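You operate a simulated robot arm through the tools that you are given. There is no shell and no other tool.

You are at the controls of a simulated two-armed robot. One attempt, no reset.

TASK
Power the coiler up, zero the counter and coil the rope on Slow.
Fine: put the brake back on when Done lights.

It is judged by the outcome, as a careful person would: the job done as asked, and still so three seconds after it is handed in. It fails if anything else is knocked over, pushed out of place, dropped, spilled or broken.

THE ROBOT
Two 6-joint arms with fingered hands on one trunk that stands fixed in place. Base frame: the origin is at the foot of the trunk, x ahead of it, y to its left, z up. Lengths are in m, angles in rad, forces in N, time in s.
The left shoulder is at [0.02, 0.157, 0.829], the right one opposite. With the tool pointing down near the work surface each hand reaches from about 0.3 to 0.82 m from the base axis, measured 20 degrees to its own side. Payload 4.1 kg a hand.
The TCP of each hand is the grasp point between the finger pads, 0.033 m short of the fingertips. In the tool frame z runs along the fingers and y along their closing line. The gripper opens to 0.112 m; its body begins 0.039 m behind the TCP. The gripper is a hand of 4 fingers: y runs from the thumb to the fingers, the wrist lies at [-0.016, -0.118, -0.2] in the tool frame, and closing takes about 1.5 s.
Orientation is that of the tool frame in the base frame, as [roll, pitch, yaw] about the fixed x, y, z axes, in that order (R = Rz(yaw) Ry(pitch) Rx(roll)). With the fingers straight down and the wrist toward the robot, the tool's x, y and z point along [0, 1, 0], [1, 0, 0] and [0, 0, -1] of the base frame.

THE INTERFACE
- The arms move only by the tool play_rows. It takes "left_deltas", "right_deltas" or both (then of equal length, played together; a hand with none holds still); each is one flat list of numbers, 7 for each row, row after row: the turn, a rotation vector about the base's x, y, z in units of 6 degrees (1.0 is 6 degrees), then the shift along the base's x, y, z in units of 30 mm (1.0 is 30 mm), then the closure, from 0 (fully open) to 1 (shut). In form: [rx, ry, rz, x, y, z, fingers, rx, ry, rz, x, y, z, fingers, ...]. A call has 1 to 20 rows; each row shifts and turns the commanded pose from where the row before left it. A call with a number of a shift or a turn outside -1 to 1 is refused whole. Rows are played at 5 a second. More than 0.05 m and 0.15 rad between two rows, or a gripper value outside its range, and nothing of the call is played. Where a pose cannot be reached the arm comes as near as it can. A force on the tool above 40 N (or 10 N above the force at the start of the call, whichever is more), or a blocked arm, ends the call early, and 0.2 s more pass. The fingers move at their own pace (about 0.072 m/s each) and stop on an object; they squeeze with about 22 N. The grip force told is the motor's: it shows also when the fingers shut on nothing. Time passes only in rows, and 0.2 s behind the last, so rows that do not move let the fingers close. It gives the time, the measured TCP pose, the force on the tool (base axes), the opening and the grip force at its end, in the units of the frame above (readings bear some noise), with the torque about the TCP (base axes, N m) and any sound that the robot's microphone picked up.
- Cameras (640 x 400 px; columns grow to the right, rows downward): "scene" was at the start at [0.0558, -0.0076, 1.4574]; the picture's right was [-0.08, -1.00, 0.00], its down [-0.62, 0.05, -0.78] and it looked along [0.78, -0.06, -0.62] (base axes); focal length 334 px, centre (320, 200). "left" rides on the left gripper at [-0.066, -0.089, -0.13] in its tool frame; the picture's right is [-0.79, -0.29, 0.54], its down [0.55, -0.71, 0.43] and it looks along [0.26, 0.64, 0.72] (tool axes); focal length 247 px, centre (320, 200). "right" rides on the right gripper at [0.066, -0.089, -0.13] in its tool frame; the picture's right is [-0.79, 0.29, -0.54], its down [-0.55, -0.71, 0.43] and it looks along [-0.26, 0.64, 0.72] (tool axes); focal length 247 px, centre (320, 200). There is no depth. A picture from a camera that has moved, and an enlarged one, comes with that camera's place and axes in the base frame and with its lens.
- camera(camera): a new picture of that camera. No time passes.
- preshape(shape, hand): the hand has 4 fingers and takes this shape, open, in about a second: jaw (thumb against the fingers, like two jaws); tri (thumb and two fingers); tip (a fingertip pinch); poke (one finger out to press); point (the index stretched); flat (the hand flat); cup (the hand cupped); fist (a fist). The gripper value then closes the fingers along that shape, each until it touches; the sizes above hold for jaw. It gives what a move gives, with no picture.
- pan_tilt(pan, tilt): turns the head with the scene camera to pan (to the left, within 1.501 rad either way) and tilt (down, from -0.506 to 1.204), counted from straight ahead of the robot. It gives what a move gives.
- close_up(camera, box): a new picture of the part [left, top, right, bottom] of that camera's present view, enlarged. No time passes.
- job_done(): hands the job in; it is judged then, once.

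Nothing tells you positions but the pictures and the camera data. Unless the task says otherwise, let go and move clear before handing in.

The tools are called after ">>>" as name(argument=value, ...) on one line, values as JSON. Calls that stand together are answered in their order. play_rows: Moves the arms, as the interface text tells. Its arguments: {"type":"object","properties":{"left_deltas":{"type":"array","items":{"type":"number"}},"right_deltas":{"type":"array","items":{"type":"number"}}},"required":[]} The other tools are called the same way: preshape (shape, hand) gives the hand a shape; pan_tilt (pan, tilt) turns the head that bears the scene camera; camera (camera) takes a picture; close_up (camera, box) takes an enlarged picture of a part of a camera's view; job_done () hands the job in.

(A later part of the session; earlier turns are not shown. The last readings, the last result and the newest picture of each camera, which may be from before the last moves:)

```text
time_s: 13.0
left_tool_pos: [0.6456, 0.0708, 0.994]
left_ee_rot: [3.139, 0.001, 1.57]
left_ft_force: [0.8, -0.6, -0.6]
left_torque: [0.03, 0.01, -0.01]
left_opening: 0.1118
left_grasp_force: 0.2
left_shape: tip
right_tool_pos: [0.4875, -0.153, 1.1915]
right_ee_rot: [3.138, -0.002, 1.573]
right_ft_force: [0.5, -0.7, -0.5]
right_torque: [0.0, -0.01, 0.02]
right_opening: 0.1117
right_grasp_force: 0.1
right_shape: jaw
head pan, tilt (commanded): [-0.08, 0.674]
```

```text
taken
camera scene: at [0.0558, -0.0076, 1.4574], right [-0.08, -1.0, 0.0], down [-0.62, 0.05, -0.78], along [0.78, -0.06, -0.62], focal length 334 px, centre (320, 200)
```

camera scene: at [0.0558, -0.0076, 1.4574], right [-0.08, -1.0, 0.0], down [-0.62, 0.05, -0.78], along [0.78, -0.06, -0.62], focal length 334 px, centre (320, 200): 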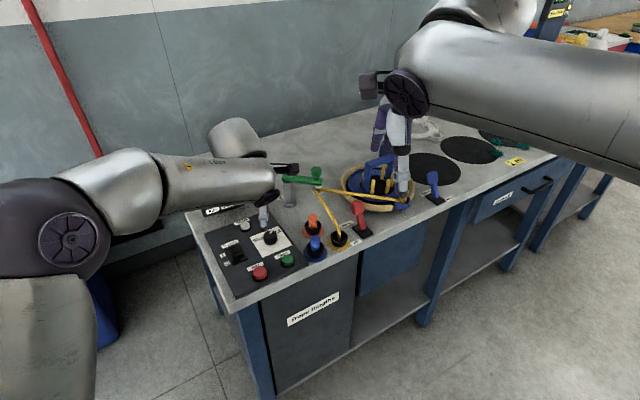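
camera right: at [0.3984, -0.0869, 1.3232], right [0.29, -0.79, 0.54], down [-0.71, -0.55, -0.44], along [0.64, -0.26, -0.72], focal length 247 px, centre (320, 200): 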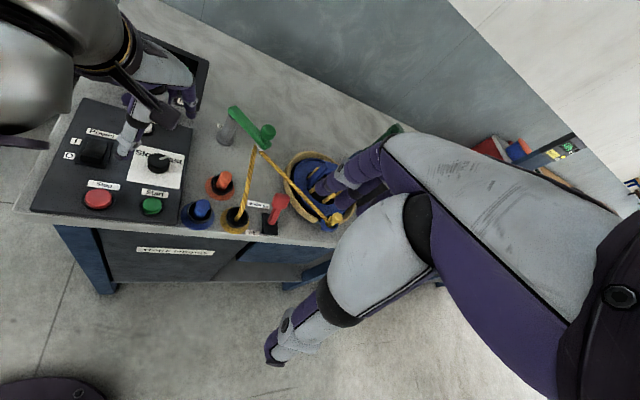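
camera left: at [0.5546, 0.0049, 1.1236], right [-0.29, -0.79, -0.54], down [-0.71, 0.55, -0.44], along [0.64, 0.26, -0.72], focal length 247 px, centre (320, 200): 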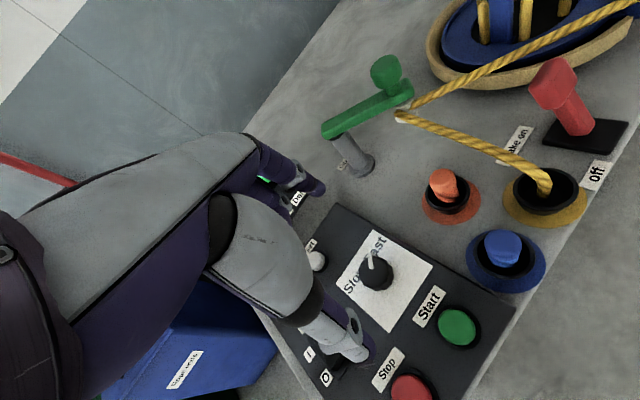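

The pinch shape is open above the knob. I zoom in to see where the thumb and finger tips are.

>>> close_up(camera="left", box=[230, 150, 430, 390])

>>> close_up(camera="right", box=[60, 40, 240, 220])

>>> close_up(camera="scene", box=[200, 150, 320, 290])

```text
1.67 times, centred on (330, 270) of left
camera zoom: at [0.5546, 0.0049, 1.1236], right [-0.29, -0.79, -0.54], down [-0.71, 0.55, -0.44], along [0.64, 0.26, -0.72], focal length 412 px, centre (303, 83)
```

zoom: 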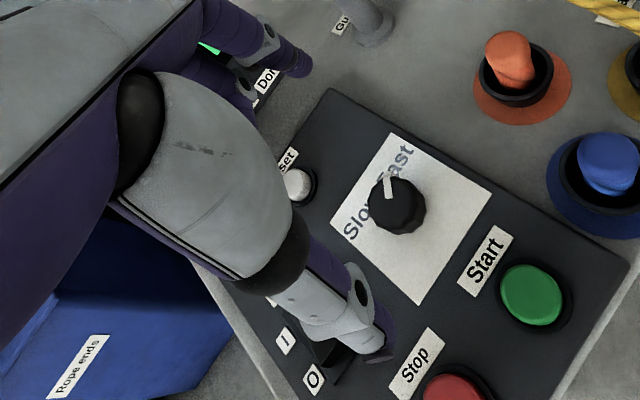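

```text
2.22 times, centred on (150, 130) of right
camera zoom: at [0.3984, -0.0869, 1.3232], right [0.29, -0.79, 0.54], down [-0.71, -0.55, -0.44], along [0.64, -0.26, -0.72], focal length 549 px, centre (698, 356)
```

zoom: 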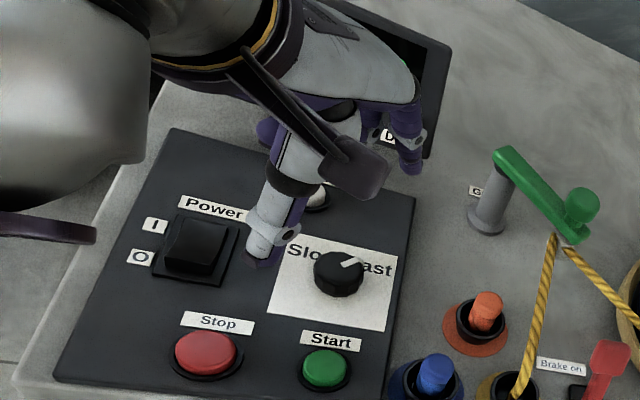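

```text
2.86 times, centred on (260, 220) of scene
camera zoom: at [0.0558, -0.0076, 1.4574], right [-0.08, -1.0, 0.0], down [-0.62, 0.05, -0.78], along [0.78, -0.06, -0.62], focal length 955 px, centre (491, 143)
```

zoom: 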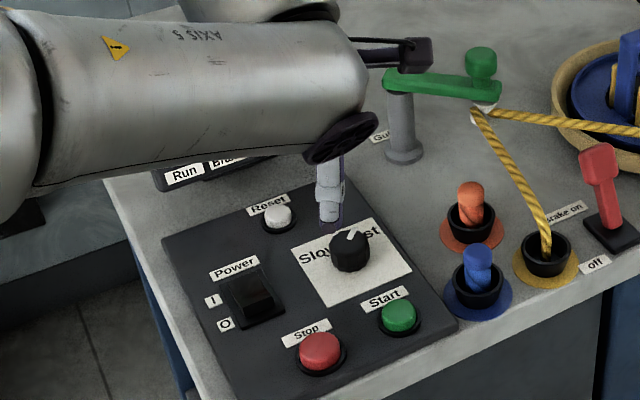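

Thumb tip is ~7 cm behind and index ~5 cm ahead of the TCP. I turn the hand about 50° clockwise and close it partway so the pinch stays clear of Start and Power.

>>> play_rows(left_deltas=[0, 0, -0.95, 0, 0, 0, 0.1, 0, 0, -0.95, 0, 0, 0, 0.2, 0, 0, -0.95, 0, 0, 0, 0.3, 0, 0, -0.95, 0, 0, 0, 0.4, 0, 0, -0.95, 0, 0, 0, 0.45, 0, 0, -0.95, 0, 0, 0, 0.45, 0, 0, -0.95, 0, 0, 0, 0.45, 0, 0, -0.95, 0, 0, 0, 0.45, 0, 0, -0.75, 0, 0, 0, 0.45, 0, 0, 0, 0, 0, 0, 0.45])

>>> camera(camera="left")

>>> close_up(camera="right", box=[60, 40, 240, 220])

>>> close_up(camera="scene", box=[200, 150, 320, 290])

```text
time_s: 15.2
left_tool_pos: [0.6482, 0.0692, 0.9925]
left_ee_rot: [3.138, 0.001, 0.695]
left_ft_force: [0.8, 0.5, 0.2]
left_torque: [-0.03, 0.02, -0.03]
left_opening: 0.0624
left_grasp_force: 0.1
left_shape: tip
right_tool_pos: [0.4871, -0.1527, 1.1927]
right_ee_rot: [3.139, -0.002, 1.571]
right_ft_force: [1.0, -0.3, -0.1]
right_torque: [0.01, -0.02, -0.04]
right_opening: 0.1114
right_grasp_force: 0.0
right_shape: jaw
head pan, tilt (commanded): [-0.08, 0.674]
```

```text
taken
camera left: at [0.5397, 0.0957, 1.1239], right [-0.79, -0.29, -0.54], down [-0.03, 0.9, -0.44], along [0.61, -0.33, -0.72], focal length 247 px, centre (320, 200)
```

left: 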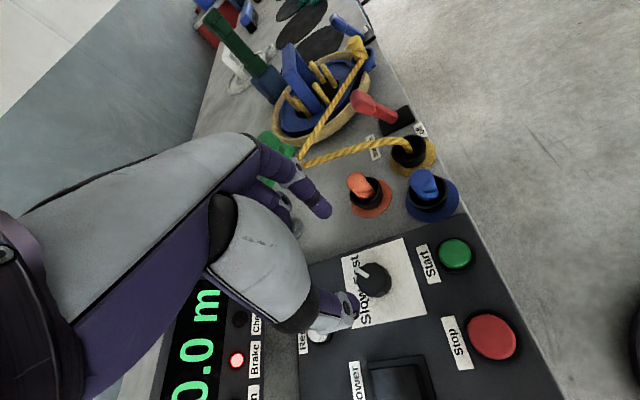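

```text
2.22 times, centred on (150, 130) of right
camera zoom: at [0.3984, -0.0869, 1.3232], right [0.29, -0.79, 0.54], down [-0.71, -0.55, -0.44], along [0.64, -0.26, -0.72], focal length 549 px, centre (698, 356)
```

zoom: 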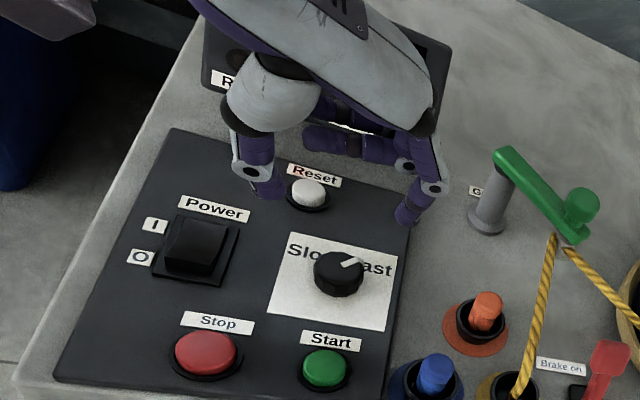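

```text
2.86 times, centred on (260, 220) of scene
camera zoom: at [0.0558, -0.0076, 1.4574], right [-0.08, -1.0, 0.0], down [-0.62, 0.05, -0.78], along [0.78, -0.06, -0.62], focal length 955 px, centre (491, 143)
```

zoom: 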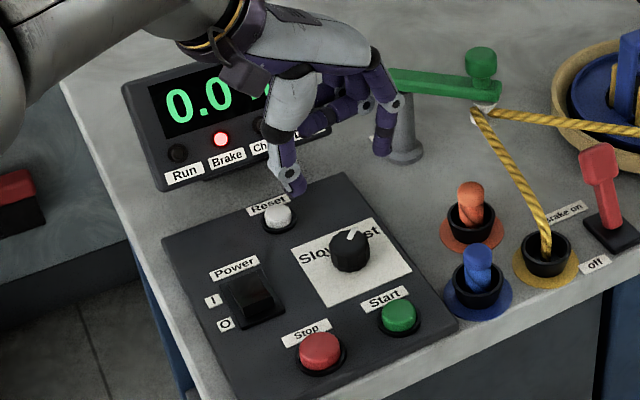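

Good view: the pinch centre lies about 12 mm off the TCP along the hand's side. I shift to centre the pinch on the knob and come partway down.

>>> play_rows(left_deltas=[0, 0, 0, 0.2, 0.06, -0.7, 0.45, 0, 0, 0, 0.2, 0.06, -0.7, 0.45, 0, 0, 0, 0, 0, -0.6, 0.45, 0, 0, 0, 0, 0, -0.3, 0.45, 0, 0, 0, 0, 0, 0, 0.45])

>>> camera(camera="left")

>>> close_up(camera="right", box=[90, 90, 210, 210])

>>> close_up(camera="scene", box=[220, 180, 310, 270])

```text
time_s: 16.4
left_tool_pos: [0.6599, 0.0719, 0.923]
left_ee_rot: [3.14, 0.002, 0.695]
left_ft_force: [0.1, 0.0, -0.4]
left_torque: [0.03, 0.03, 0.03]
left_opening: 0.062
left_grasp_force: 0.0
left_shape: tip
right_tool_pos: [0.4881, -0.153, 1.1935]
right_ee_rot: [3.138, -0.001, 1.571]
right_ft_force: [0.1, -0.1, -0.6]
right_torque: [-0.02, -0.01, -0.01]
right_opening: 0.1118
right_grasp_force: 0.1
right_shape: jaw
head pan, tilt (commanded): [-0.08, 0.674]
```

```text
taken
camera left: at [0.5526, 0.098, 1.0537], right [-0.79, -0.29, -0.54], down [-0.03, 0.9, -0.44], along [0.61, -0.33, -0.72], focal length 247 px, centre (320, 200)
```

left: 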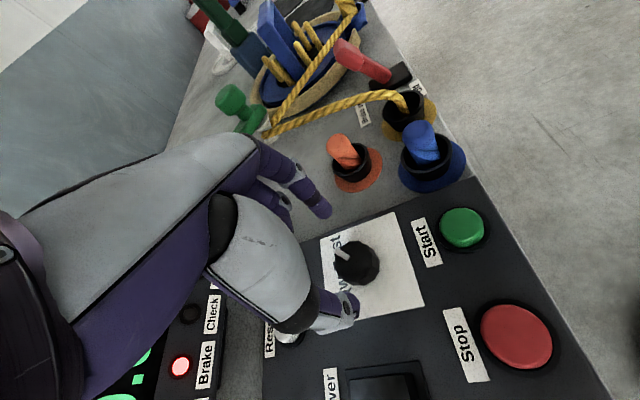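

```text
3.33 times, centred on (150, 150) of right
camera zoom: at [0.3984, -0.0869, 1.3232], right [0.29, -0.79, 0.54], down [-0.71, -0.55, -0.44], along [0.64, -0.26, -0.72], focal length 823 px, centre (887, 367)
```

zoom: 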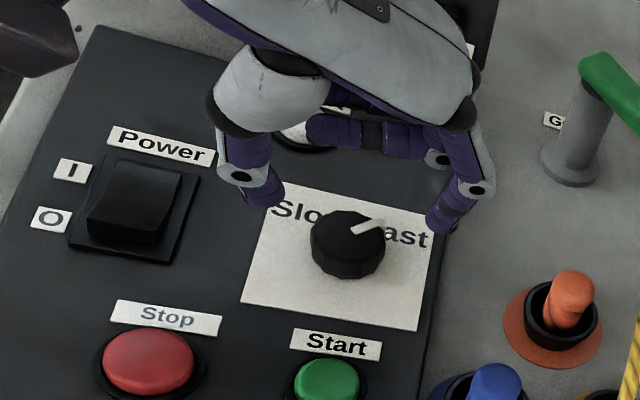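

```text
4.44 times, centred on (265, 225) of scene
camera zoom: at [0.0558, -0.0076, 1.4574], right [-0.08, -1.0, 0.0], down [-0.62, 0.05, -0.78], along [0.78, -0.06, -0.62], focal length 1485 px, centre (564, 89)
```

zoom: 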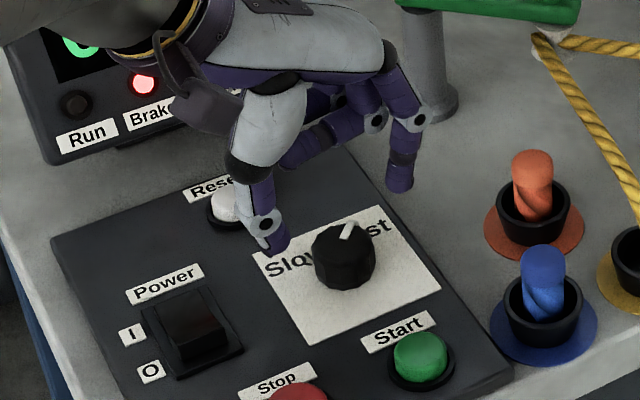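

The pinch centre is within ~2 mm of the knob axis. I descend another 2.8 cm and check the gap to the panel.

>>> play_rows(left_deltas=[0, 0, 0, 0, 0, -0.45, 0.45, 0, 0, 0, 0, 0, -0.45, 0.45, 0, 0, 0, 0, 0, 0, 0.45])

>>> camera(camera="left")

>>> close_up(camera="right", box=[110, 110, 200, 200])

>>> close_up(camera="scene", box=[230, 200, 300, 260])

```text
time_s: 17.2
left_tool_pos: [0.66, 0.073, 0.8969]
left_ee_rot: [-3.142, 0.001, 0.695]
left_ft_force: [0.2, -1.3, 0.0]
left_torque: [0.03, 0.01, 0.0]
left_opening: 0.0619
left_grasp_force: 0.0
left_shape: tip
right_tool_pos: [0.487, -0.1531, 1.192]
right_ee_rot: [3.14, -0.002, 1.57]
right_ft_force: [0.5, -0.2, 0.4]
right_torque: [0.02, -0.05, 0.04]
right_opening: 0.1115
right_grasp_force: 0.0
right_shape: jaw
head pan, tilt (commanded): [-0.08, 0.674]
```

```text
taken
camera left: at [0.5516, 0.0984, 1.0279], right [-0.79, -0.29, -0.54], down [-0.03, 0.9, -0.44], along [0.61, -0.33, -0.72], focal length 247 px, centre (320, 200)
```

left: 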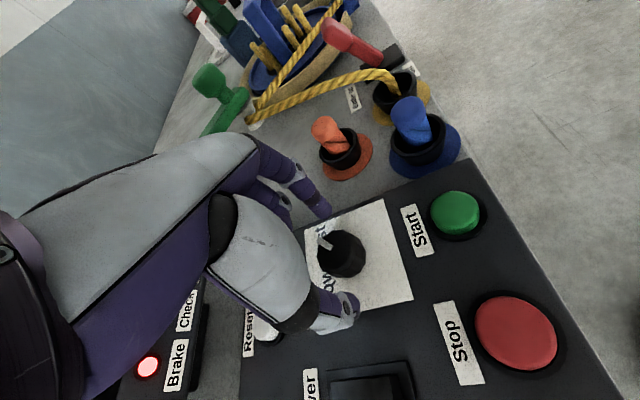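

```text
4.44 times, centred on (155, 155) of right
camera zoom: at [0.3984, -0.0869, 1.3232], right [0.29, -0.79, 0.54], down [-0.71, -0.55, -0.44], along [0.64, -0.26, -0.72], focal length 1098 px, centre (1053, 400)
```

zoom: 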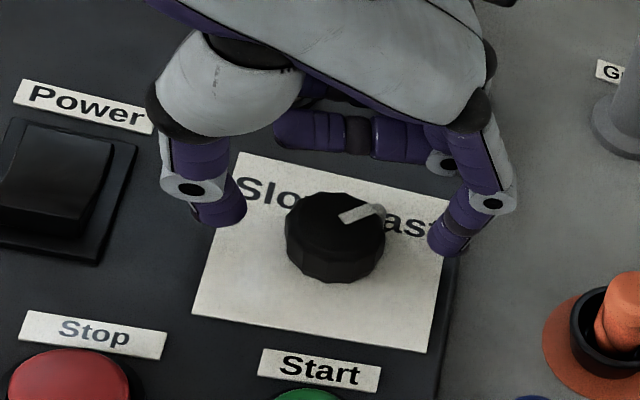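

```text
6.67 times, centred on (265, 230) of scene
camera zoom: at [0.0558, -0.0076, 1.4574], right [-0.08, -1.0, 0.0], down [-0.62, 0.05, -0.78], along [0.78, -0.06, -0.62], focal length 2228 px, centre (687, 0)
```

zoom: 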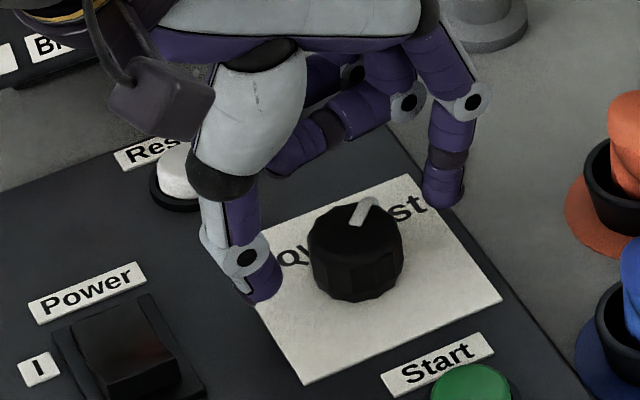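

The fingertips straddle the knob a little above the panel. I lower 3 mm more and close the pinch on the knob.

>>> play_rows(left_deltas=[0, 0, 0, 0, 0, -0.1, 0.45, 0, 0, 0, 0, 0, 0, 0.55, 0, 0, 0, 0, 0, 0, 0.65, 0, 0, 0, 0, 0, 0, 0.75, 0, 0, 0, 0, 0, 0, 0.75, 0, 0, 0, 0, 0, 0, 0.75])

>>> camera(camera="left")

>>> close_up(camera="right", box=[110, 110, 200, 200])

>>> close_up(camera="scene", box=[230, 200, 300, 260])

```text
time_s: 18.6
left_tool_pos: [0.6587, 0.0716, 0.8939]
left_ee_rot: [3.14, 0.001, 0.695]
left_ft_force: [-1.1, 0.9, 0.6]
left_torque: [0.05, 0.0, 0.01]
left_opening: 0.029
left_grasp_force: 0.0
left_shape: tip
right_tool_pos: [0.4872, -0.1527, 1.1913]
right_ee_rot: [3.14, 0.0, 1.572]
right_ft_force: [0.4, -0.1, -0.1]
right_torque: [0.04, -0.01, 0.0]
right_opening: 0.1112
right_grasp_force: 0.0
right_shape: jaw
head pan, tilt (commanded): [-0.08, 0.674]
```

```text
taken
camera left: at [0.551, 0.0984, 1.025], right [-0.79, -0.29, -0.54], down [-0.03, 0.9, -0.44], along [0.61, -0.33, -0.72], focal length 247 px, centre (320, 200)
```

left: 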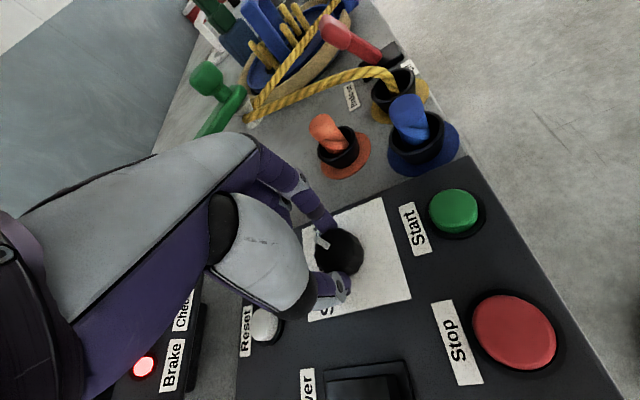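

```text
4.44 times, centred on (155, 155) of right
camera zoom: at [0.3984, -0.0869, 1.3232], right [0.29, -0.79, 0.54], down [-0.71, -0.55, -0.44], along [0.64, -0.26, -0.72], focal length 1098 px, centre (1053, 400)
```

zoom: 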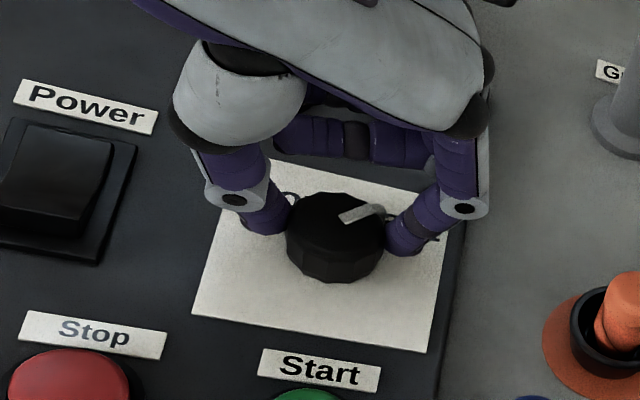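

```text
6.67 times, centred on (265, 230) of scene
camera zoom: at [0.0558, -0.0075, 1.4574], right [-0.08, -1.0, 0.0], down [-0.62, 0.05, -0.78], along [0.78, -0.06, -0.62], focal length 2228 px, centre (687, 0)
```

zoom: 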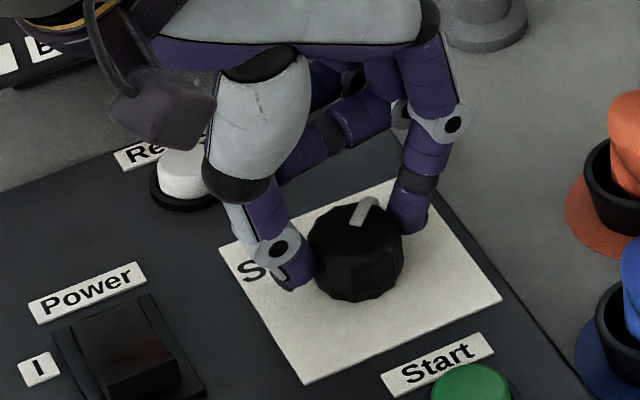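

The fingers are nearly at the knob but not squeezing yet. I zoom with the hand's own camera to check centring before tightening.

>>> close_up(camera="left", box=[270, 190, 410, 330])

>>> close_up(camera="right", box=[130, 130, 180, 180])

```text
2.86 times, centred on (340, 260) of left
camera zoom: at [0.551, 0.0984, 1.025], right [-0.79, -0.29, -0.54], down [-0.03, 0.9, -0.44], along [0.61, -0.33, -0.72], focal length 706 px, centre (263, 29)
```

zoom: 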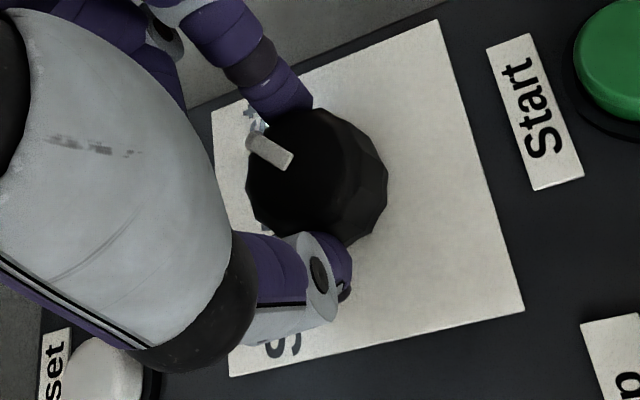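

```text
8.00 times, centred on (155, 155) of right
camera zoom: at [0.3984, -0.0869, 1.3232], right [0.29, -0.79, 0.54], down [-0.71, -0.55, -0.44], along [0.64, -0.26, -0.72], focal length 1976 px, centre (1640, 560)
```

zoom: 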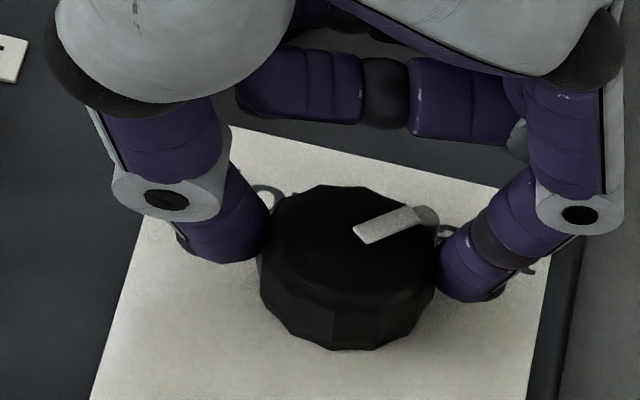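

The pinch is nearly diametral across the knob. I tighten fully and check the grip force.

>>> play_rows(left_deltas=[0, 0, 0, -0.06, -0.05, 0, 0.8, 0, 0, 0, 0, 0, 0, 0.9, 0, 0, 0, 0, 0, 0, 1.0, 0, 0, 0, 0, 0, 0, 1.0, 0, 0, 0, 0, 0, 0, 1.0])

>>> close_up(camera="right", box=[130, 130, 180, 180])

>>> close_up(camera="left", box=[270, 190, 410, 330])

```text
time_s: 19.8
left_tool_pos: [0.6578, 0.071, 0.894]
left_ee_rot: [3.14, 0.002, 0.697]
left_ft_force: [4.1, 2.8, 1.6]
left_torque: [0.01, -0.08, 0.15]
left_opening: 0.0261
left_grasp_force: 22.0
left_shape: tip
right_tool_pos: [0.487, -0.1533, 1.1919]
right_ee_rot: [-3.142, -0.003, 1.573]
right_ft_force: [0.3, 0.1, -0.4]
right_torque: [0.0, -0.02, 0.0]
right_opening: 0.1114
right_grasp_force: 0.0
right_shape: jaw
head pan, tilt (commanded): [-0.08, 0.674]
```

```text
8.00 times, centred on (155, 155) of right
camera zoom: at [0.3985, -0.0868, 1.3232], right [0.29, -0.79, 0.54], down [-0.71, -0.55, -0.44], along [0.64, -0.26, -0.72], focal length 1976 px, centre (1640, 560)
```

zoom: 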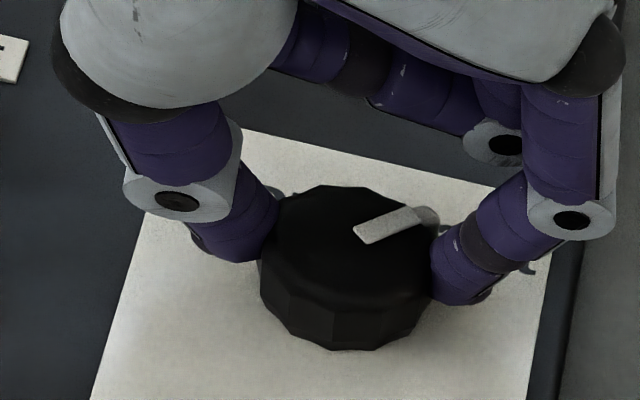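

```text
2.86 times, centred on (340, 260) of left
camera zoom: at [0.5499, 0.0976, 1.0246], right [-0.79, -0.29, -0.54], down [-0.03, 0.9, -0.44], along [0.61, -0.33, -0.72], focal length 706 px, centre (263, 29)
```

zoom: 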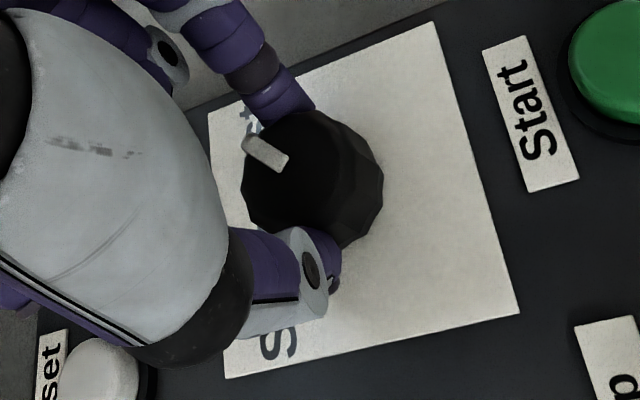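

It grips, but the force shows the pinch sits a bit behind the knob's centre. I loosen, shift ~6 mm toward centre, and grip again.

>>> play_rows(left_deltas=[0, 0, 0, 0, 0, 0, 0.6, 0, 0, 0, 0, 0, 0, 0.6, 0, 0, 0, -0.16, -0.13, 0, 0.65, 0, 0, 0, 0, 0, 0, 0.8, 0, 0, 0, 0, 0, 0, 1.0, 0, 0, 0, 0, 0, 0, 1.0, 0, 0, 0, 0, 0, 0, 1.0, 0, 0, 0, 0, 0, 0, 1.0])

>>> close_up(camera="right", box=[130, 130, 180, 180])

>>> close_up(camera="left", box=[270, 190, 410, 330])

```text
time_s: 21.6
left_tool_pos: [0.6533, 0.0668, 0.8936]
left_ee_rot: [-3.141, 0.003, 0.695]
left_ft_force: [-6.8, -0.6, 0.8]
left_torque: [0.01, 0.17, 0.05]
left_opening: 0.0241
left_grasp_force: 21.8
left_shape: tip
right_tool_pos: [0.488, -0.1522, 1.1915]
right_ee_rot: [3.14, -0.001, 1.572]
right_ft_force: [-0.9, -0.7, -0.2]
right_torque: [0.0, 0.0, -0.01]
right_opening: 0.1119
right_grasp_force: 0.2
right_shape: jaw
head pan, tilt (commanded): [-0.08, 0.674]
```

```text
8.00 times, centred on (155, 155) of right
camera zoom: at [0.3982, -0.0869, 1.3233], right [0.29, -0.79, 0.54], down [-0.71, -0.55, -0.44], along [0.64, -0.26, -0.72], focal length 1976 px, centre (1640, 560)
```

zoom: 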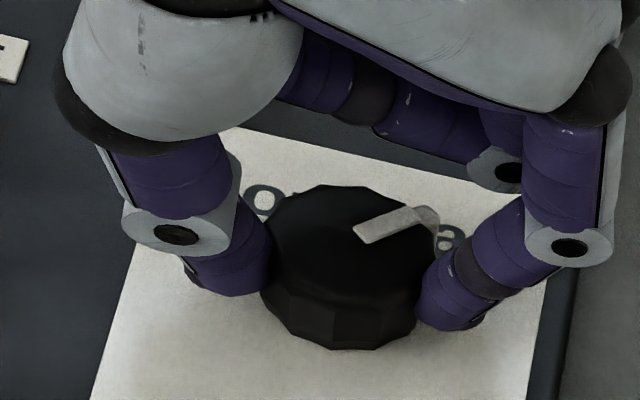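

```text
2.86 times, centred on (340, 260) of left
camera zoom: at [0.545, 0.0928, 1.0243], right [-0.79, -0.29, -0.54], down [-0.03, 0.9, -0.44], along [0.61, -0.33, -0.72], focal length 706 px, centre (263, 29)
```

zoom: 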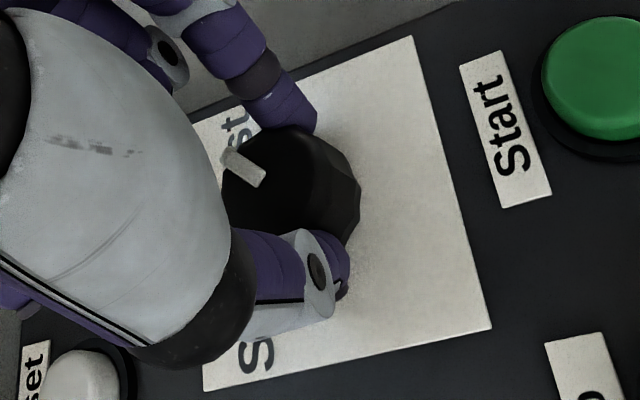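

Now it's slightly past centre the other way; I split the difference and regrip.

>>> play_rows(left_deltas=[0, 0, 0, 0, 0, 0, 0.6, 0, 0, 0, 0, 0, 0, 0.6, 0, 0, 0, 0.09, 0.075, 0, 0.65, 0, 0, 0, 0, 0, 0, 0.8, 0, 0, 0, 0, 0, 0, 1.0, 0, 0, 0, 0, 0, 0, 1.0, 0, 0, 0, 0, 0, 0, 1.0, 0, 0, 0, 0, 0, 0, 1.0])

>>> close_up(camera="right", box=[130, 130, 180, 180])

>>> close_up(camera="left", box=[270, 190, 410, 330])

```text
time_s: 23.4
left_tool_pos: [0.6552, 0.0683, 0.8939]
left_ee_rot: [3.141, 0.001, 0.696]
left_ft_force: [-3.0, 0.1, 0.5]
left_torque: [-0.02, 0.09, 0.1]
left_opening: 0.0262
left_grasp_force: 22.5
left_shape: tip
right_tool_pos: [0.4876, -0.1524, 1.1925]
right_ee_rot: [3.141, -0.002, 1.574]
right_ft_force: [-0.6, -0.6, 0.4]
right_torque: [0.01, 0.02, 0.0]
right_opening: 0.1116
right_grasp_force: 0.0
right_shape: jaw
head pan, tilt (commanded): [-0.08, 0.674]
```

```text
8.00 times, centred on (155, 155) of right
camera zoom: at [0.3983, -0.0869, 1.3233], right [0.29, -0.79, 0.54], down [-0.71, -0.55, -0.44], along [0.64, -0.26, -0.72], focal length 1976 px, centre (1640, 560)
```

zoom: 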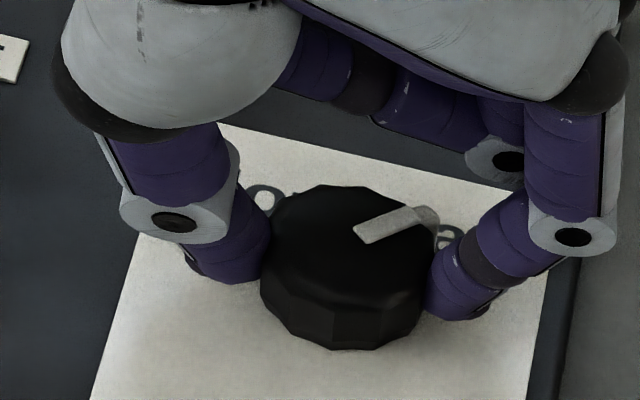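

```text
2.86 times, centred on (340, 260) of left
camera zoom: at [0.5473, 0.0948, 1.0238], right [-0.79, -0.29, -0.54], down [-0.03, 0.9, -0.44], along [0.61, -0.33, -0.72], focal length 706 px, centre (263, 29)
```

zoom: 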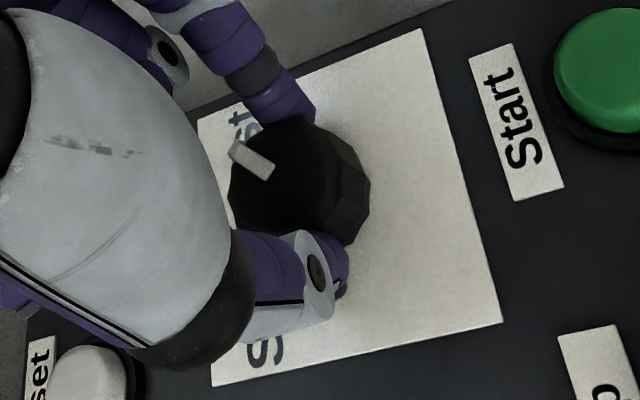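

Centred grip now. I turn the knob counter-clockwise 30° first, keeping the pinch point on the knob axis, and check that it follows.

>>> play_rows(left_deltas=[0, 0, 1, -0.004, 0.035, 0, 1, 0, 0, 1, -0.007, 0.034, 0, 1, 0, 0, 1, -0.011, 0.033, 0, 1, 0, 0, 1, -0.014, 0.032, 0, 1, 0, 0, 1, -0.017, 0.03, 0, 1, 0, 0, 0, 0, 0, 0, 1])

>>> close_up(camera="right", box=[130, 130, 180, 180])

>>> close_up(camera="left", box=[270, 190, 410, 330])

```text
time_s: 24.8
left_tool_pos: [0.6546, 0.073, 0.8936]
left_ee_rot: [3.14, 0.002, 1.219]
left_ft_force: [0.1, -17.2, -3.4]
left_torque: [-0.47, -0.1, 0.03]
left_opening: 0.026
left_grasp_force: 21.9
left_shape: tip
right_tool_pos: [0.4867, -0.1534, 1.1911]
right_ee_rot: [3.141, -0.002, 1.571]
right_ft_force: [-0.1, 0.8, 0.0]
right_torque: [-0.04, -0.02, -0.03]
right_opening: 0.1114
right_grasp_force: 0.2
right_shape: jaw
head pan, tilt (commanded): [-0.08, 0.674]
```

```text
8.00 times, centred on (155, 155) of right
camera zoom: at [0.3984, -0.0875, 1.3231], right [0.29, -0.79, 0.54], down [-0.71, -0.55, -0.44], along [0.64, -0.26, -0.72], focal length 1976 px, centre (1640, 560)
```

zoom: 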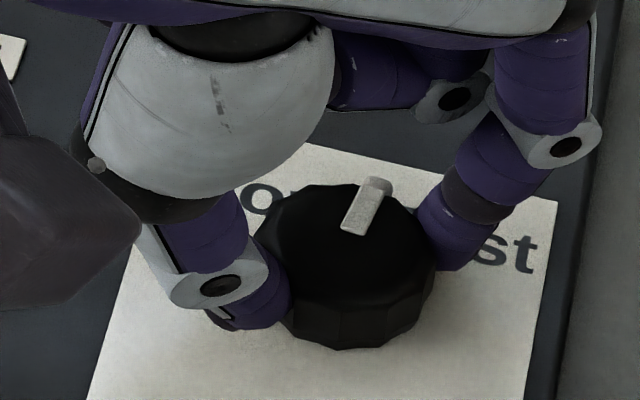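

```text
2.86 times, centred on (340, 260) of left
camera zoom: at [0.5469, 0.0427, 1.0245], right [-0.54, -0.65, -0.54], down [-0.48, 0.76, -0.44], along [0.69, 0.02, -0.72], focal length 706 px, centre (263, 29)
```

zoom: 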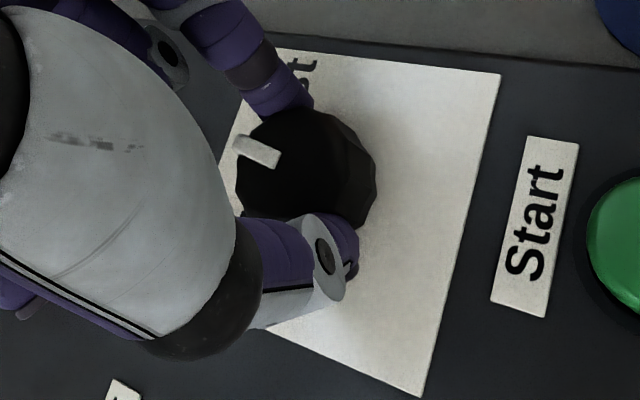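

The knob follows (about 30° done), but there's 17 N of side force, so my pivot correction is too large. I relax the hand in −y a bit and read the force.

>>> play_rows(left_deltas=[0, 0, 0, 0, -0.08, 0, 1, 0, 0, 0, 0, 0, 0, 1])

```text
time_s: 25.4
left_tool_pos: [0.6538, 0.072, 0.8937]
left_ee_rot: [3.141, 0.0, 1.219]
left_ft_force: [-4.8, -9.6, -0.9]
left_torque: [-0.27, 0.02, -0.01]
left_opening: 0.026
left_grasp_force: 22.3
left_shape: tip
right_tool_pos: [0.4866, -0.1523, 1.1924]
right_ee_rot: [3.14, -0.001, 1.573]
right_ft_force: [-0.1, 1.1, 0.3]
right_torque: [0.01, 0.0, 0.01]
right_opening: 0.1112
right_grasp_force: 0.0
right_shape: jaw
head pan, tilt (commanded): [-0.08, 0.674]
```

Side force is easing as expected. I relax a little more and continue another 30° with a smaller correction.

>>> play_rows(left_deltas=[0, 0, 0, -0.03, -0.07, 0, 1, 0, 0, 1, -0.01, -0.01, 0, 1, 0, 0, 1, -0.01, -0.01, 0, 1, 0, 0, 1, -0.01, -0.01, 0, 1, 0, 0, 0, 0, 0, 0, 1])

>>> close_up(camera="right", box=[130, 130, 180, 180])

>>> close_up(camera="left", box=[270, 190, 410, 330])

```text
time_s: 26.6
left_tool_pos: [0.6523, 0.0701, 0.8931]
left_ee_rot: [3.141, 0.001, 1.536]
left_ft_force: [-1.7, -1.1, -4.1]
left_torque: [-0.06, -0.08, 0.01]
left_opening: 0.0251
left_grasp_force: 21.7
left_shape: tip
right_tool_pos: [0.4871, -0.153, 1.1925]
right_ee_rot: [3.141, -0.002, 1.574]
right_ft_force: [0.2, 0.5, -0.1]
right_torque: [0.04, 0.02, -0.04]
right_opening: 0.1114
right_grasp_force: 0.0
right_shape: jaw
head pan, tilt (commanded): [-0.08, 0.674]
```

```text
8.00 times, centred on (155, 155) of right
camera zoom: at [0.3985, -0.0869, 1.3232], right [0.29, -0.79, 0.54], down [-0.71, -0.55, -0.44], along [0.64, -0.26, -0.72], focal length 1976 px, centre (1640, 560)
```

zoom: 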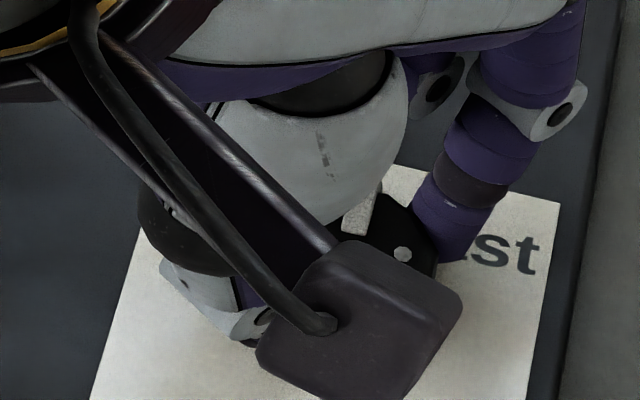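

```text
2.86 times, centred on (340, 260) of left
camera zoom: at [0.5607, 0.007, 1.0244], right [-0.31, -0.78, -0.54], down [-0.69, 0.58, -0.44], along [0.65, 0.23, -0.72], focal length 706 px, centre (263, 29)
```

zoom: 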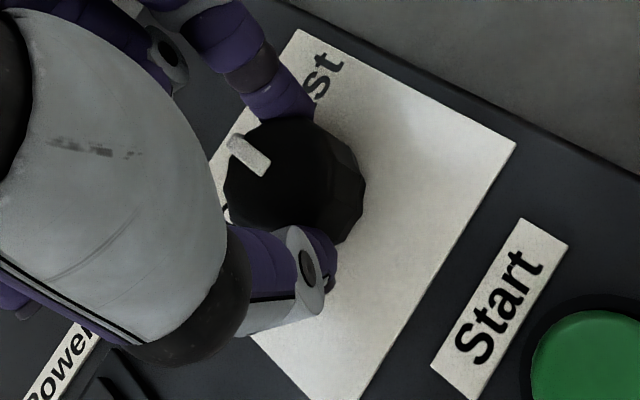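

The pointer seems not to have followed on this last part. I check the knob from the scene camera before continuing.

>>> close_up(camera="scene", box=[240, 205, 300, 255])

>>> close_up(camera="left", box=[300, 210, 370, 280])

>>> close_up(camera="right", box=[140, 135, 170, 165])

```text
8.00 times, centred on (270, 230) of scene
camera zoom: at [0.0559, -0.0076, 1.4574], right [-0.08, -1.0, 0.0], down [-0.62, 0.05, -0.78], along [0.78, -0.06, -0.62], focal length 2674 px, centre (720, -40)
```

zoom: 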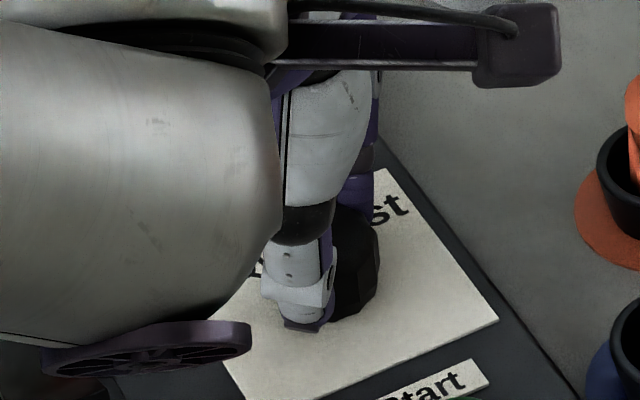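

```text
5.71 times, centred on (335, 245) of left
camera zoom: at [0.5607, 0.007, 1.0244], right [-0.31, -0.78, -0.54], down [-0.69, 0.58, -0.44], along [0.65, 0.23, -0.72], focal length 1411 px, centre (234, -57)
```

zoom: 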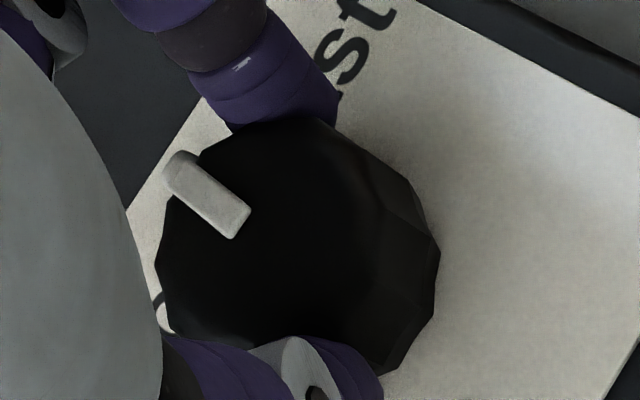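

```text
13.33 times, centred on (155, 150) of right
camera zoom: at [0.3985, -0.0869, 1.3232], right [0.29, -0.79, 0.54], down [-0.71, -0.55, -0.44], along [0.64, -0.26, -0.72], focal length 3293 px, centre (2520, 867)
```

zoom: 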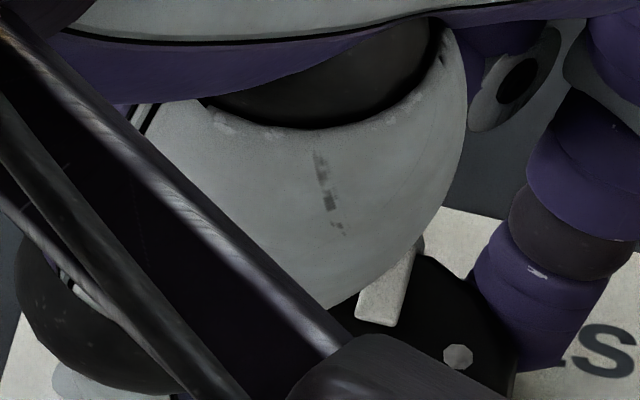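

The pointer now points nearly straight back, about halfway (≈40° of 90°). I continue turning 24° and check again.

>>> play_rows(left_deltas=[0, 0, 1, -0.01, -0.01, 0, 1, 0, 0, 1, -0.01, -0.01, 0, 1, 0, 0, 1, -0.01, -0.01, 0, 1, 0, 0, 1, -0.01, -0.01, 0, 1])

>>> close_up(camera="left", box=[270, 190, 410, 330])

>>> close_up(camera="scene", box=[220, 180, 310, 270])

```text
time_s: 27.6
left_tool_pos: [0.6515, 0.0689, 0.8932]
left_ee_rot: [3.141, 0.002, 1.953]
left_ft_force: [9.6, -1.0, -7.0]
left_torque: [-0.03, -0.37, 0.0]
left_opening: 0.025
left_grasp_force: 22.2
left_shape: tip
right_tool_pos: [0.4887, -0.1517, 1.1924]
right_ee_rot: [3.14, -0.002, 1.572]
right_ft_force: [-0.5, 0.1, -0.3]
right_torque: [-0.03, -0.01, -0.02]
right_opening: 0.1113
right_grasp_force: 0.1
right_shape: jaw
head pan, tilt (commanded): [-0.08, 0.674]
```

```text
2.86 times, centred on (340, 260) of left
camera zoom: at [0.5925, -0.0254, 1.0247], right [0.03, -0.84, -0.54], down [-0.86, 0.25, -0.44], along [0.5, 0.48, -0.72], focal length 706 px, centre (263, 29)
```

zoom: 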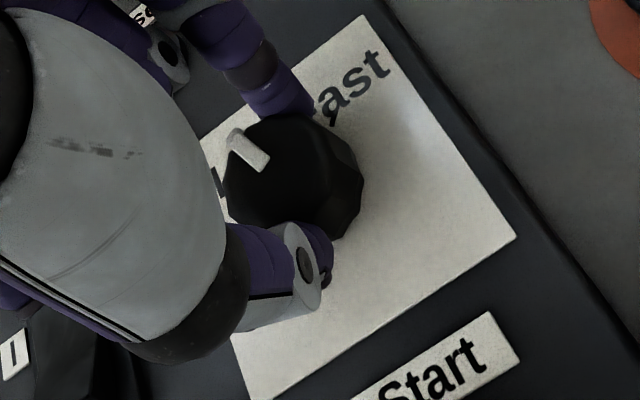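

```text
4.44 times, centred on (265, 225) of scene
camera zoom: at [0.0563, -0.0075, 1.4573], right [-0.08, -1.0, 0.0], down [-0.62, 0.05, -0.78], along [0.78, -0.06, -0.62], focal length 1485 px, centre (564, 89)
```

zoom: 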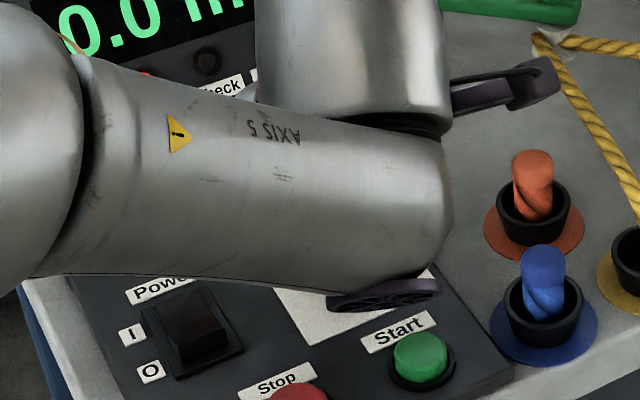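

The knob follows again (pointer ≈41°, target ≈71°). I continue another 30°, easing the x force.

>>> play_rows(left_deltas=[0, 0, 0.6, 0.05, 0, 0, 1, 0, 0, 1, 0.03, 0, 0, 1, 0, 0, 1, 0.03, 0, 0, 1, 0, 0, 1, 0.02, 0, 0, 1])

>>> close_up(camera="left", box=[270, 190, 410, 330])

>>> camera(camera="right")

```text
time_s: 28.6
left_tool_pos: [0.6551, 0.0672, 0.893]
left_ee_rot: [-3.142, -0.001, 2.332]
left_ft_force: [-5.9, 1.2, -2.8]
left_torque: [0.05, 0.09, -0.03]
left_opening: 0.0244
left_grasp_force: 21.6
left_shape: tip
right_tool_pos: [0.4879, -0.1518, 1.1921]
right_ee_rot: [3.14, -0.004, 1.574]
right_ft_force: [-0.1, -0.4, 0.1]
right_torque: [-0.01, 0.02, 0.05]
right_opening: 0.1117
right_grasp_force: 0.1
right_shape: jaw
head pan, tilt (commanded): [-0.08, 0.674]
```

```text
2.86 times, centred on (340, 260) of left
camera zoom: at [0.6351, -0.0416, 1.024], right [0.34, -0.77, -0.54], down [-0.9, -0.09, -0.44], along [0.29, 0.63, -0.72], focal length 706 px, centre (263, 29)
```

zoom: 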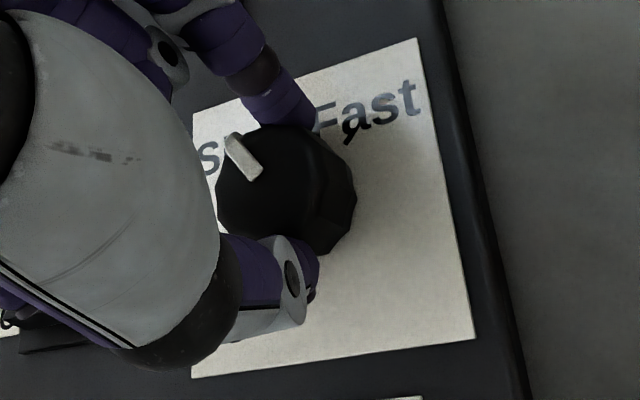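

```text
taken
camera right: at [0.3983, -0.0867, 1.3233], right [0.29, -0.79, 0.54], down [-0.71, -0.55, -0.44], along [0.64, -0.26, -0.72], focal length 247 px, centre (320, 200)
```

right: 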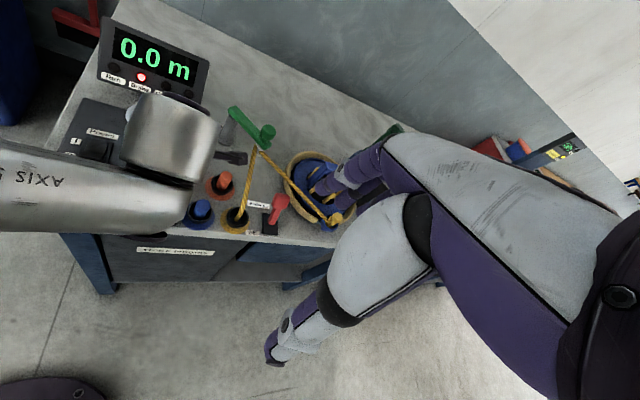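

Pointer ≈60°; about 12–15° more should put it at Slow. I continue gently.

>>> play_rows(left_deltas=[0, 0, 0.8, -0.04, 0, 0, 1, 0, 0, 0.8, -0.02, 0, 0, 1, 0, 0, 0.7, -0.01, 0, 0, 1, 0, 0, 0, 0, 0, 0, 1])

>>> close_up(camera="left", box=[270, 190, 410, 330])

```text
time_s: 29.6
left_tool_pos: [0.6541, 0.0668, 0.8931]
left_ee_rot: [3.14, 0.003, 2.57]
left_ft_force: [8.9, 1.8, -5.9]
left_torque: [0.09, -0.36, -0.1]
left_opening: 0.0244
left_grasp_force: 22.2
left_shape: tip
right_tool_pos: [0.4876, -0.152, 1.1918]
right_ee_rot: [3.14, 0.0, 1.572]
right_ft_force: [-0.1, 0.0, 0.4]
right_torque: [0.01, 0.0, 0.0]
right_opening: 0.1117
right_grasp_force: 0.0
right_shape: jaw
head pan, tilt (commanded): [-0.08, 0.674]
```

```text
2.86 times, centred on (340, 260) of left
camera zoom: at [0.6601, -0.0432, 1.0244], right [0.51, -0.67, -0.54], down [-0.85, -0.3, -0.44], along [0.13, 0.68, -0.72], focal length 706 px, centre (263, 29)
```

zoom: 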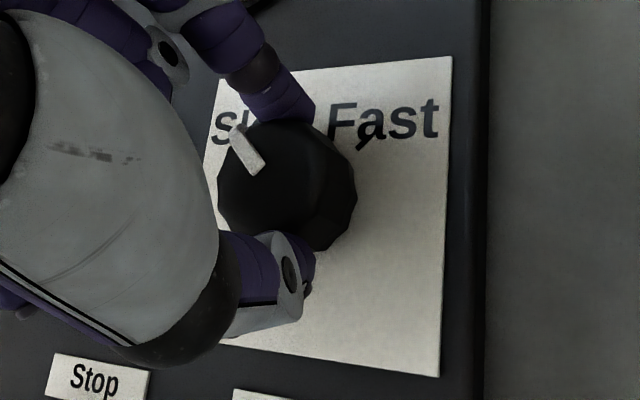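

Tick marks beneath "Slow" and "Fast" are now visible; the pointer is close to the Slow tick. I turn a little further, easing the x force.

>>> play_rows(left_deltas=[0, 0, 0.6, 0.06, 0, 0, 1, 0, 0, 0.6, 0.03, 0, 0, 1, 0, 0, 0.5, 0, 0, 0, 1, 0, 0, 0, 0, 0, 0, 1])

>>> close_up(camera="left", box=[270, 190, 410, 330])

```text
time_s: 30.6
left_tool_pos: [0.6573, 0.0668, 0.8934]
left_ee_rot: [-3.14, -0.001, 2.746]
left_ft_force: [2.1, -1.4, -13.6]
left_torque: [0.07, -0.24, -0.25]
left_opening: 0.0231
left_grasp_force: 21.6
left_shape: tip
right_tool_pos: [0.4883, -0.1531, 1.1923]
right_ee_rot: [3.14, -0.001, 1.573]
right_ft_force: [0.3, 1.0, -0.8]
right_torque: [0.01, -0.02, -0.01]
right_opening: 0.1116
right_grasp_force: 0.0
right_shape: jaw
head pan, tilt (commanded): [-0.08, 0.674]
```

```text
2.86 times, centred on (340, 260) of left
camera zoom: at [0.6824, -0.0405, 1.0245], right [0.62, -0.57, -0.54], down [-0.78, -0.44, -0.44], along [0.01, 0.69, -0.72], focal length 706 px, centre (263, 29)
```

zoom: 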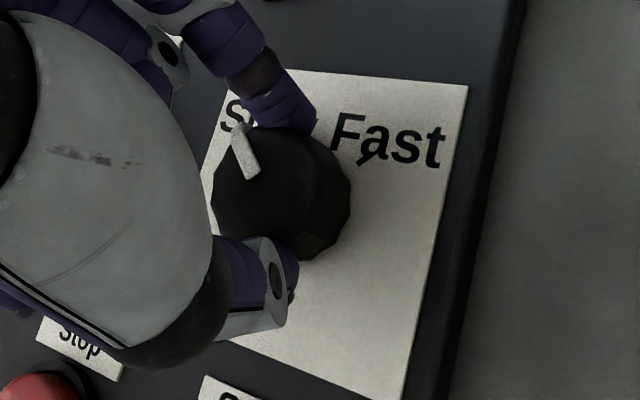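

Torque shows the knob is against its stop with the pointer at the Slow mark. I open the pinch and lift straight up, then turn the hand back.

>>> play_rows(left_deltas=[0, 0, 0, 0, 0, 0, 0.7, 0, 0, 0, 0, 0, 0, 0.55, 0, 0, 0, 0, 0, 0, 0.5, 0, 0, 0, 0, 0, 0, 0.5, 0, 0, 0, 0, 0, 0.5, 0.5, 0, 0, 0, 0, 0, 0.8, 0.5, 0, 0, 0, 0, 0, 0.8, 0.5, 0, 0, 0, 0, 0, 0.8, 0.5, 0, 0, 0, 0, 0, 0, 0.5])

>>> camera(camera="left")

>>> camera(camera="scene")

```text
time_s: 32.6
left_tool_pos: [0.6567, 0.0692, 0.9804]
left_ee_rot: [3.141, -0.001, 2.746]
left_ft_force: [-0.2, -0.6, -0.9]
left_torque: [-0.05, 0.01, 0.03]
left_opening: 0.0553
left_grasp_force: 0.0
left_shape: tip
right_tool_pos: [0.4878, -0.1529, 1.1923]
right_ee_rot: [3.139, -0.002, 1.572]
right_ft_force: [0.3, -0.1, 0.0]
right_torque: [0.0, 0.0, -0.02]
right_opening: 0.1115
right_grasp_force: 0.0
right_shape: jaw
head pan, tilt (commanded): [-0.08, 0.674]
```

```text
taken
camera left: at [0.6834, -0.0394, 1.111], right [0.62, -0.57, -0.54], down [-0.78, -0.44, -0.44], along [0.01, 0.69, -0.72], focal length 247 px, centre (320, 200)
```

left: 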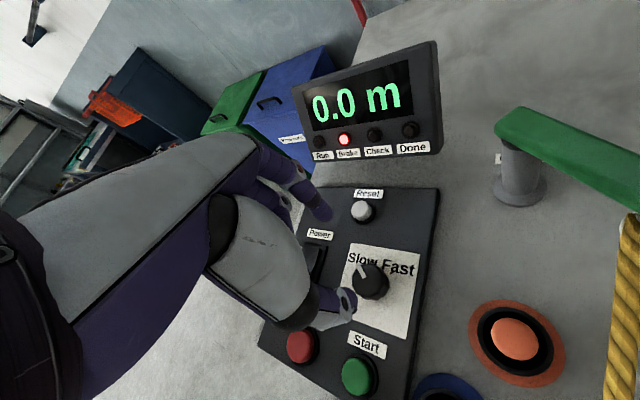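

```text
taken
camera scene: at [0.0559, -0.0075, 1.4574], right [-0.08, -1.0, 0.0], down [-0.62, 0.05, -0.78], along [0.78, -0.06, -0.62], focal length 334 px, centre (320, 200)
```

scene: 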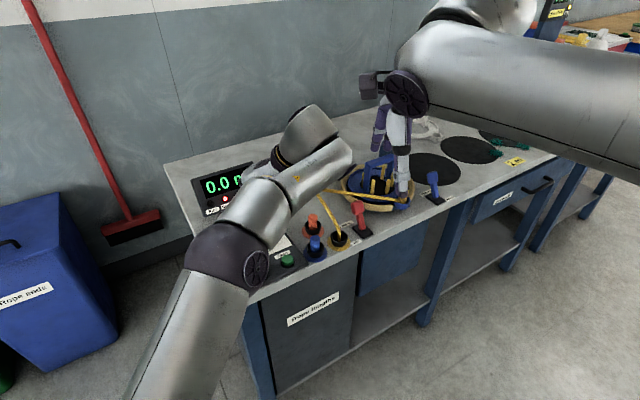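

I verify the knob's pointer against the Slow mark.

>>> close_up(camera="left", box=[330, 230, 430, 310])

```text
5.00 times, centred on (380, 270) of left
camera zoom: at [0.6834, -0.0394, 1.111], right [0.62, -0.57, -0.54], down [-0.78, -0.44, -0.44], along [0.01, 0.69, -0.72], focal length 1235 px, centre (20, -150)
```

zoom: 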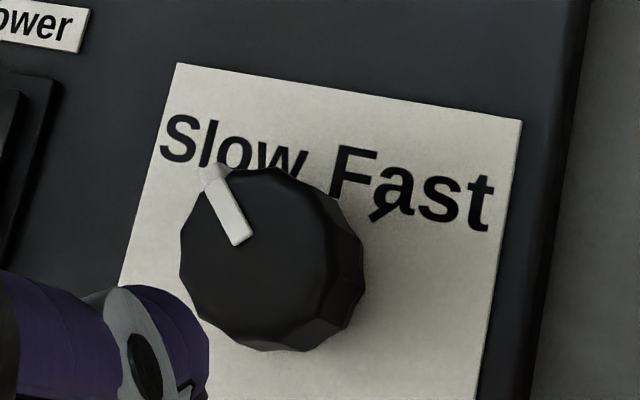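

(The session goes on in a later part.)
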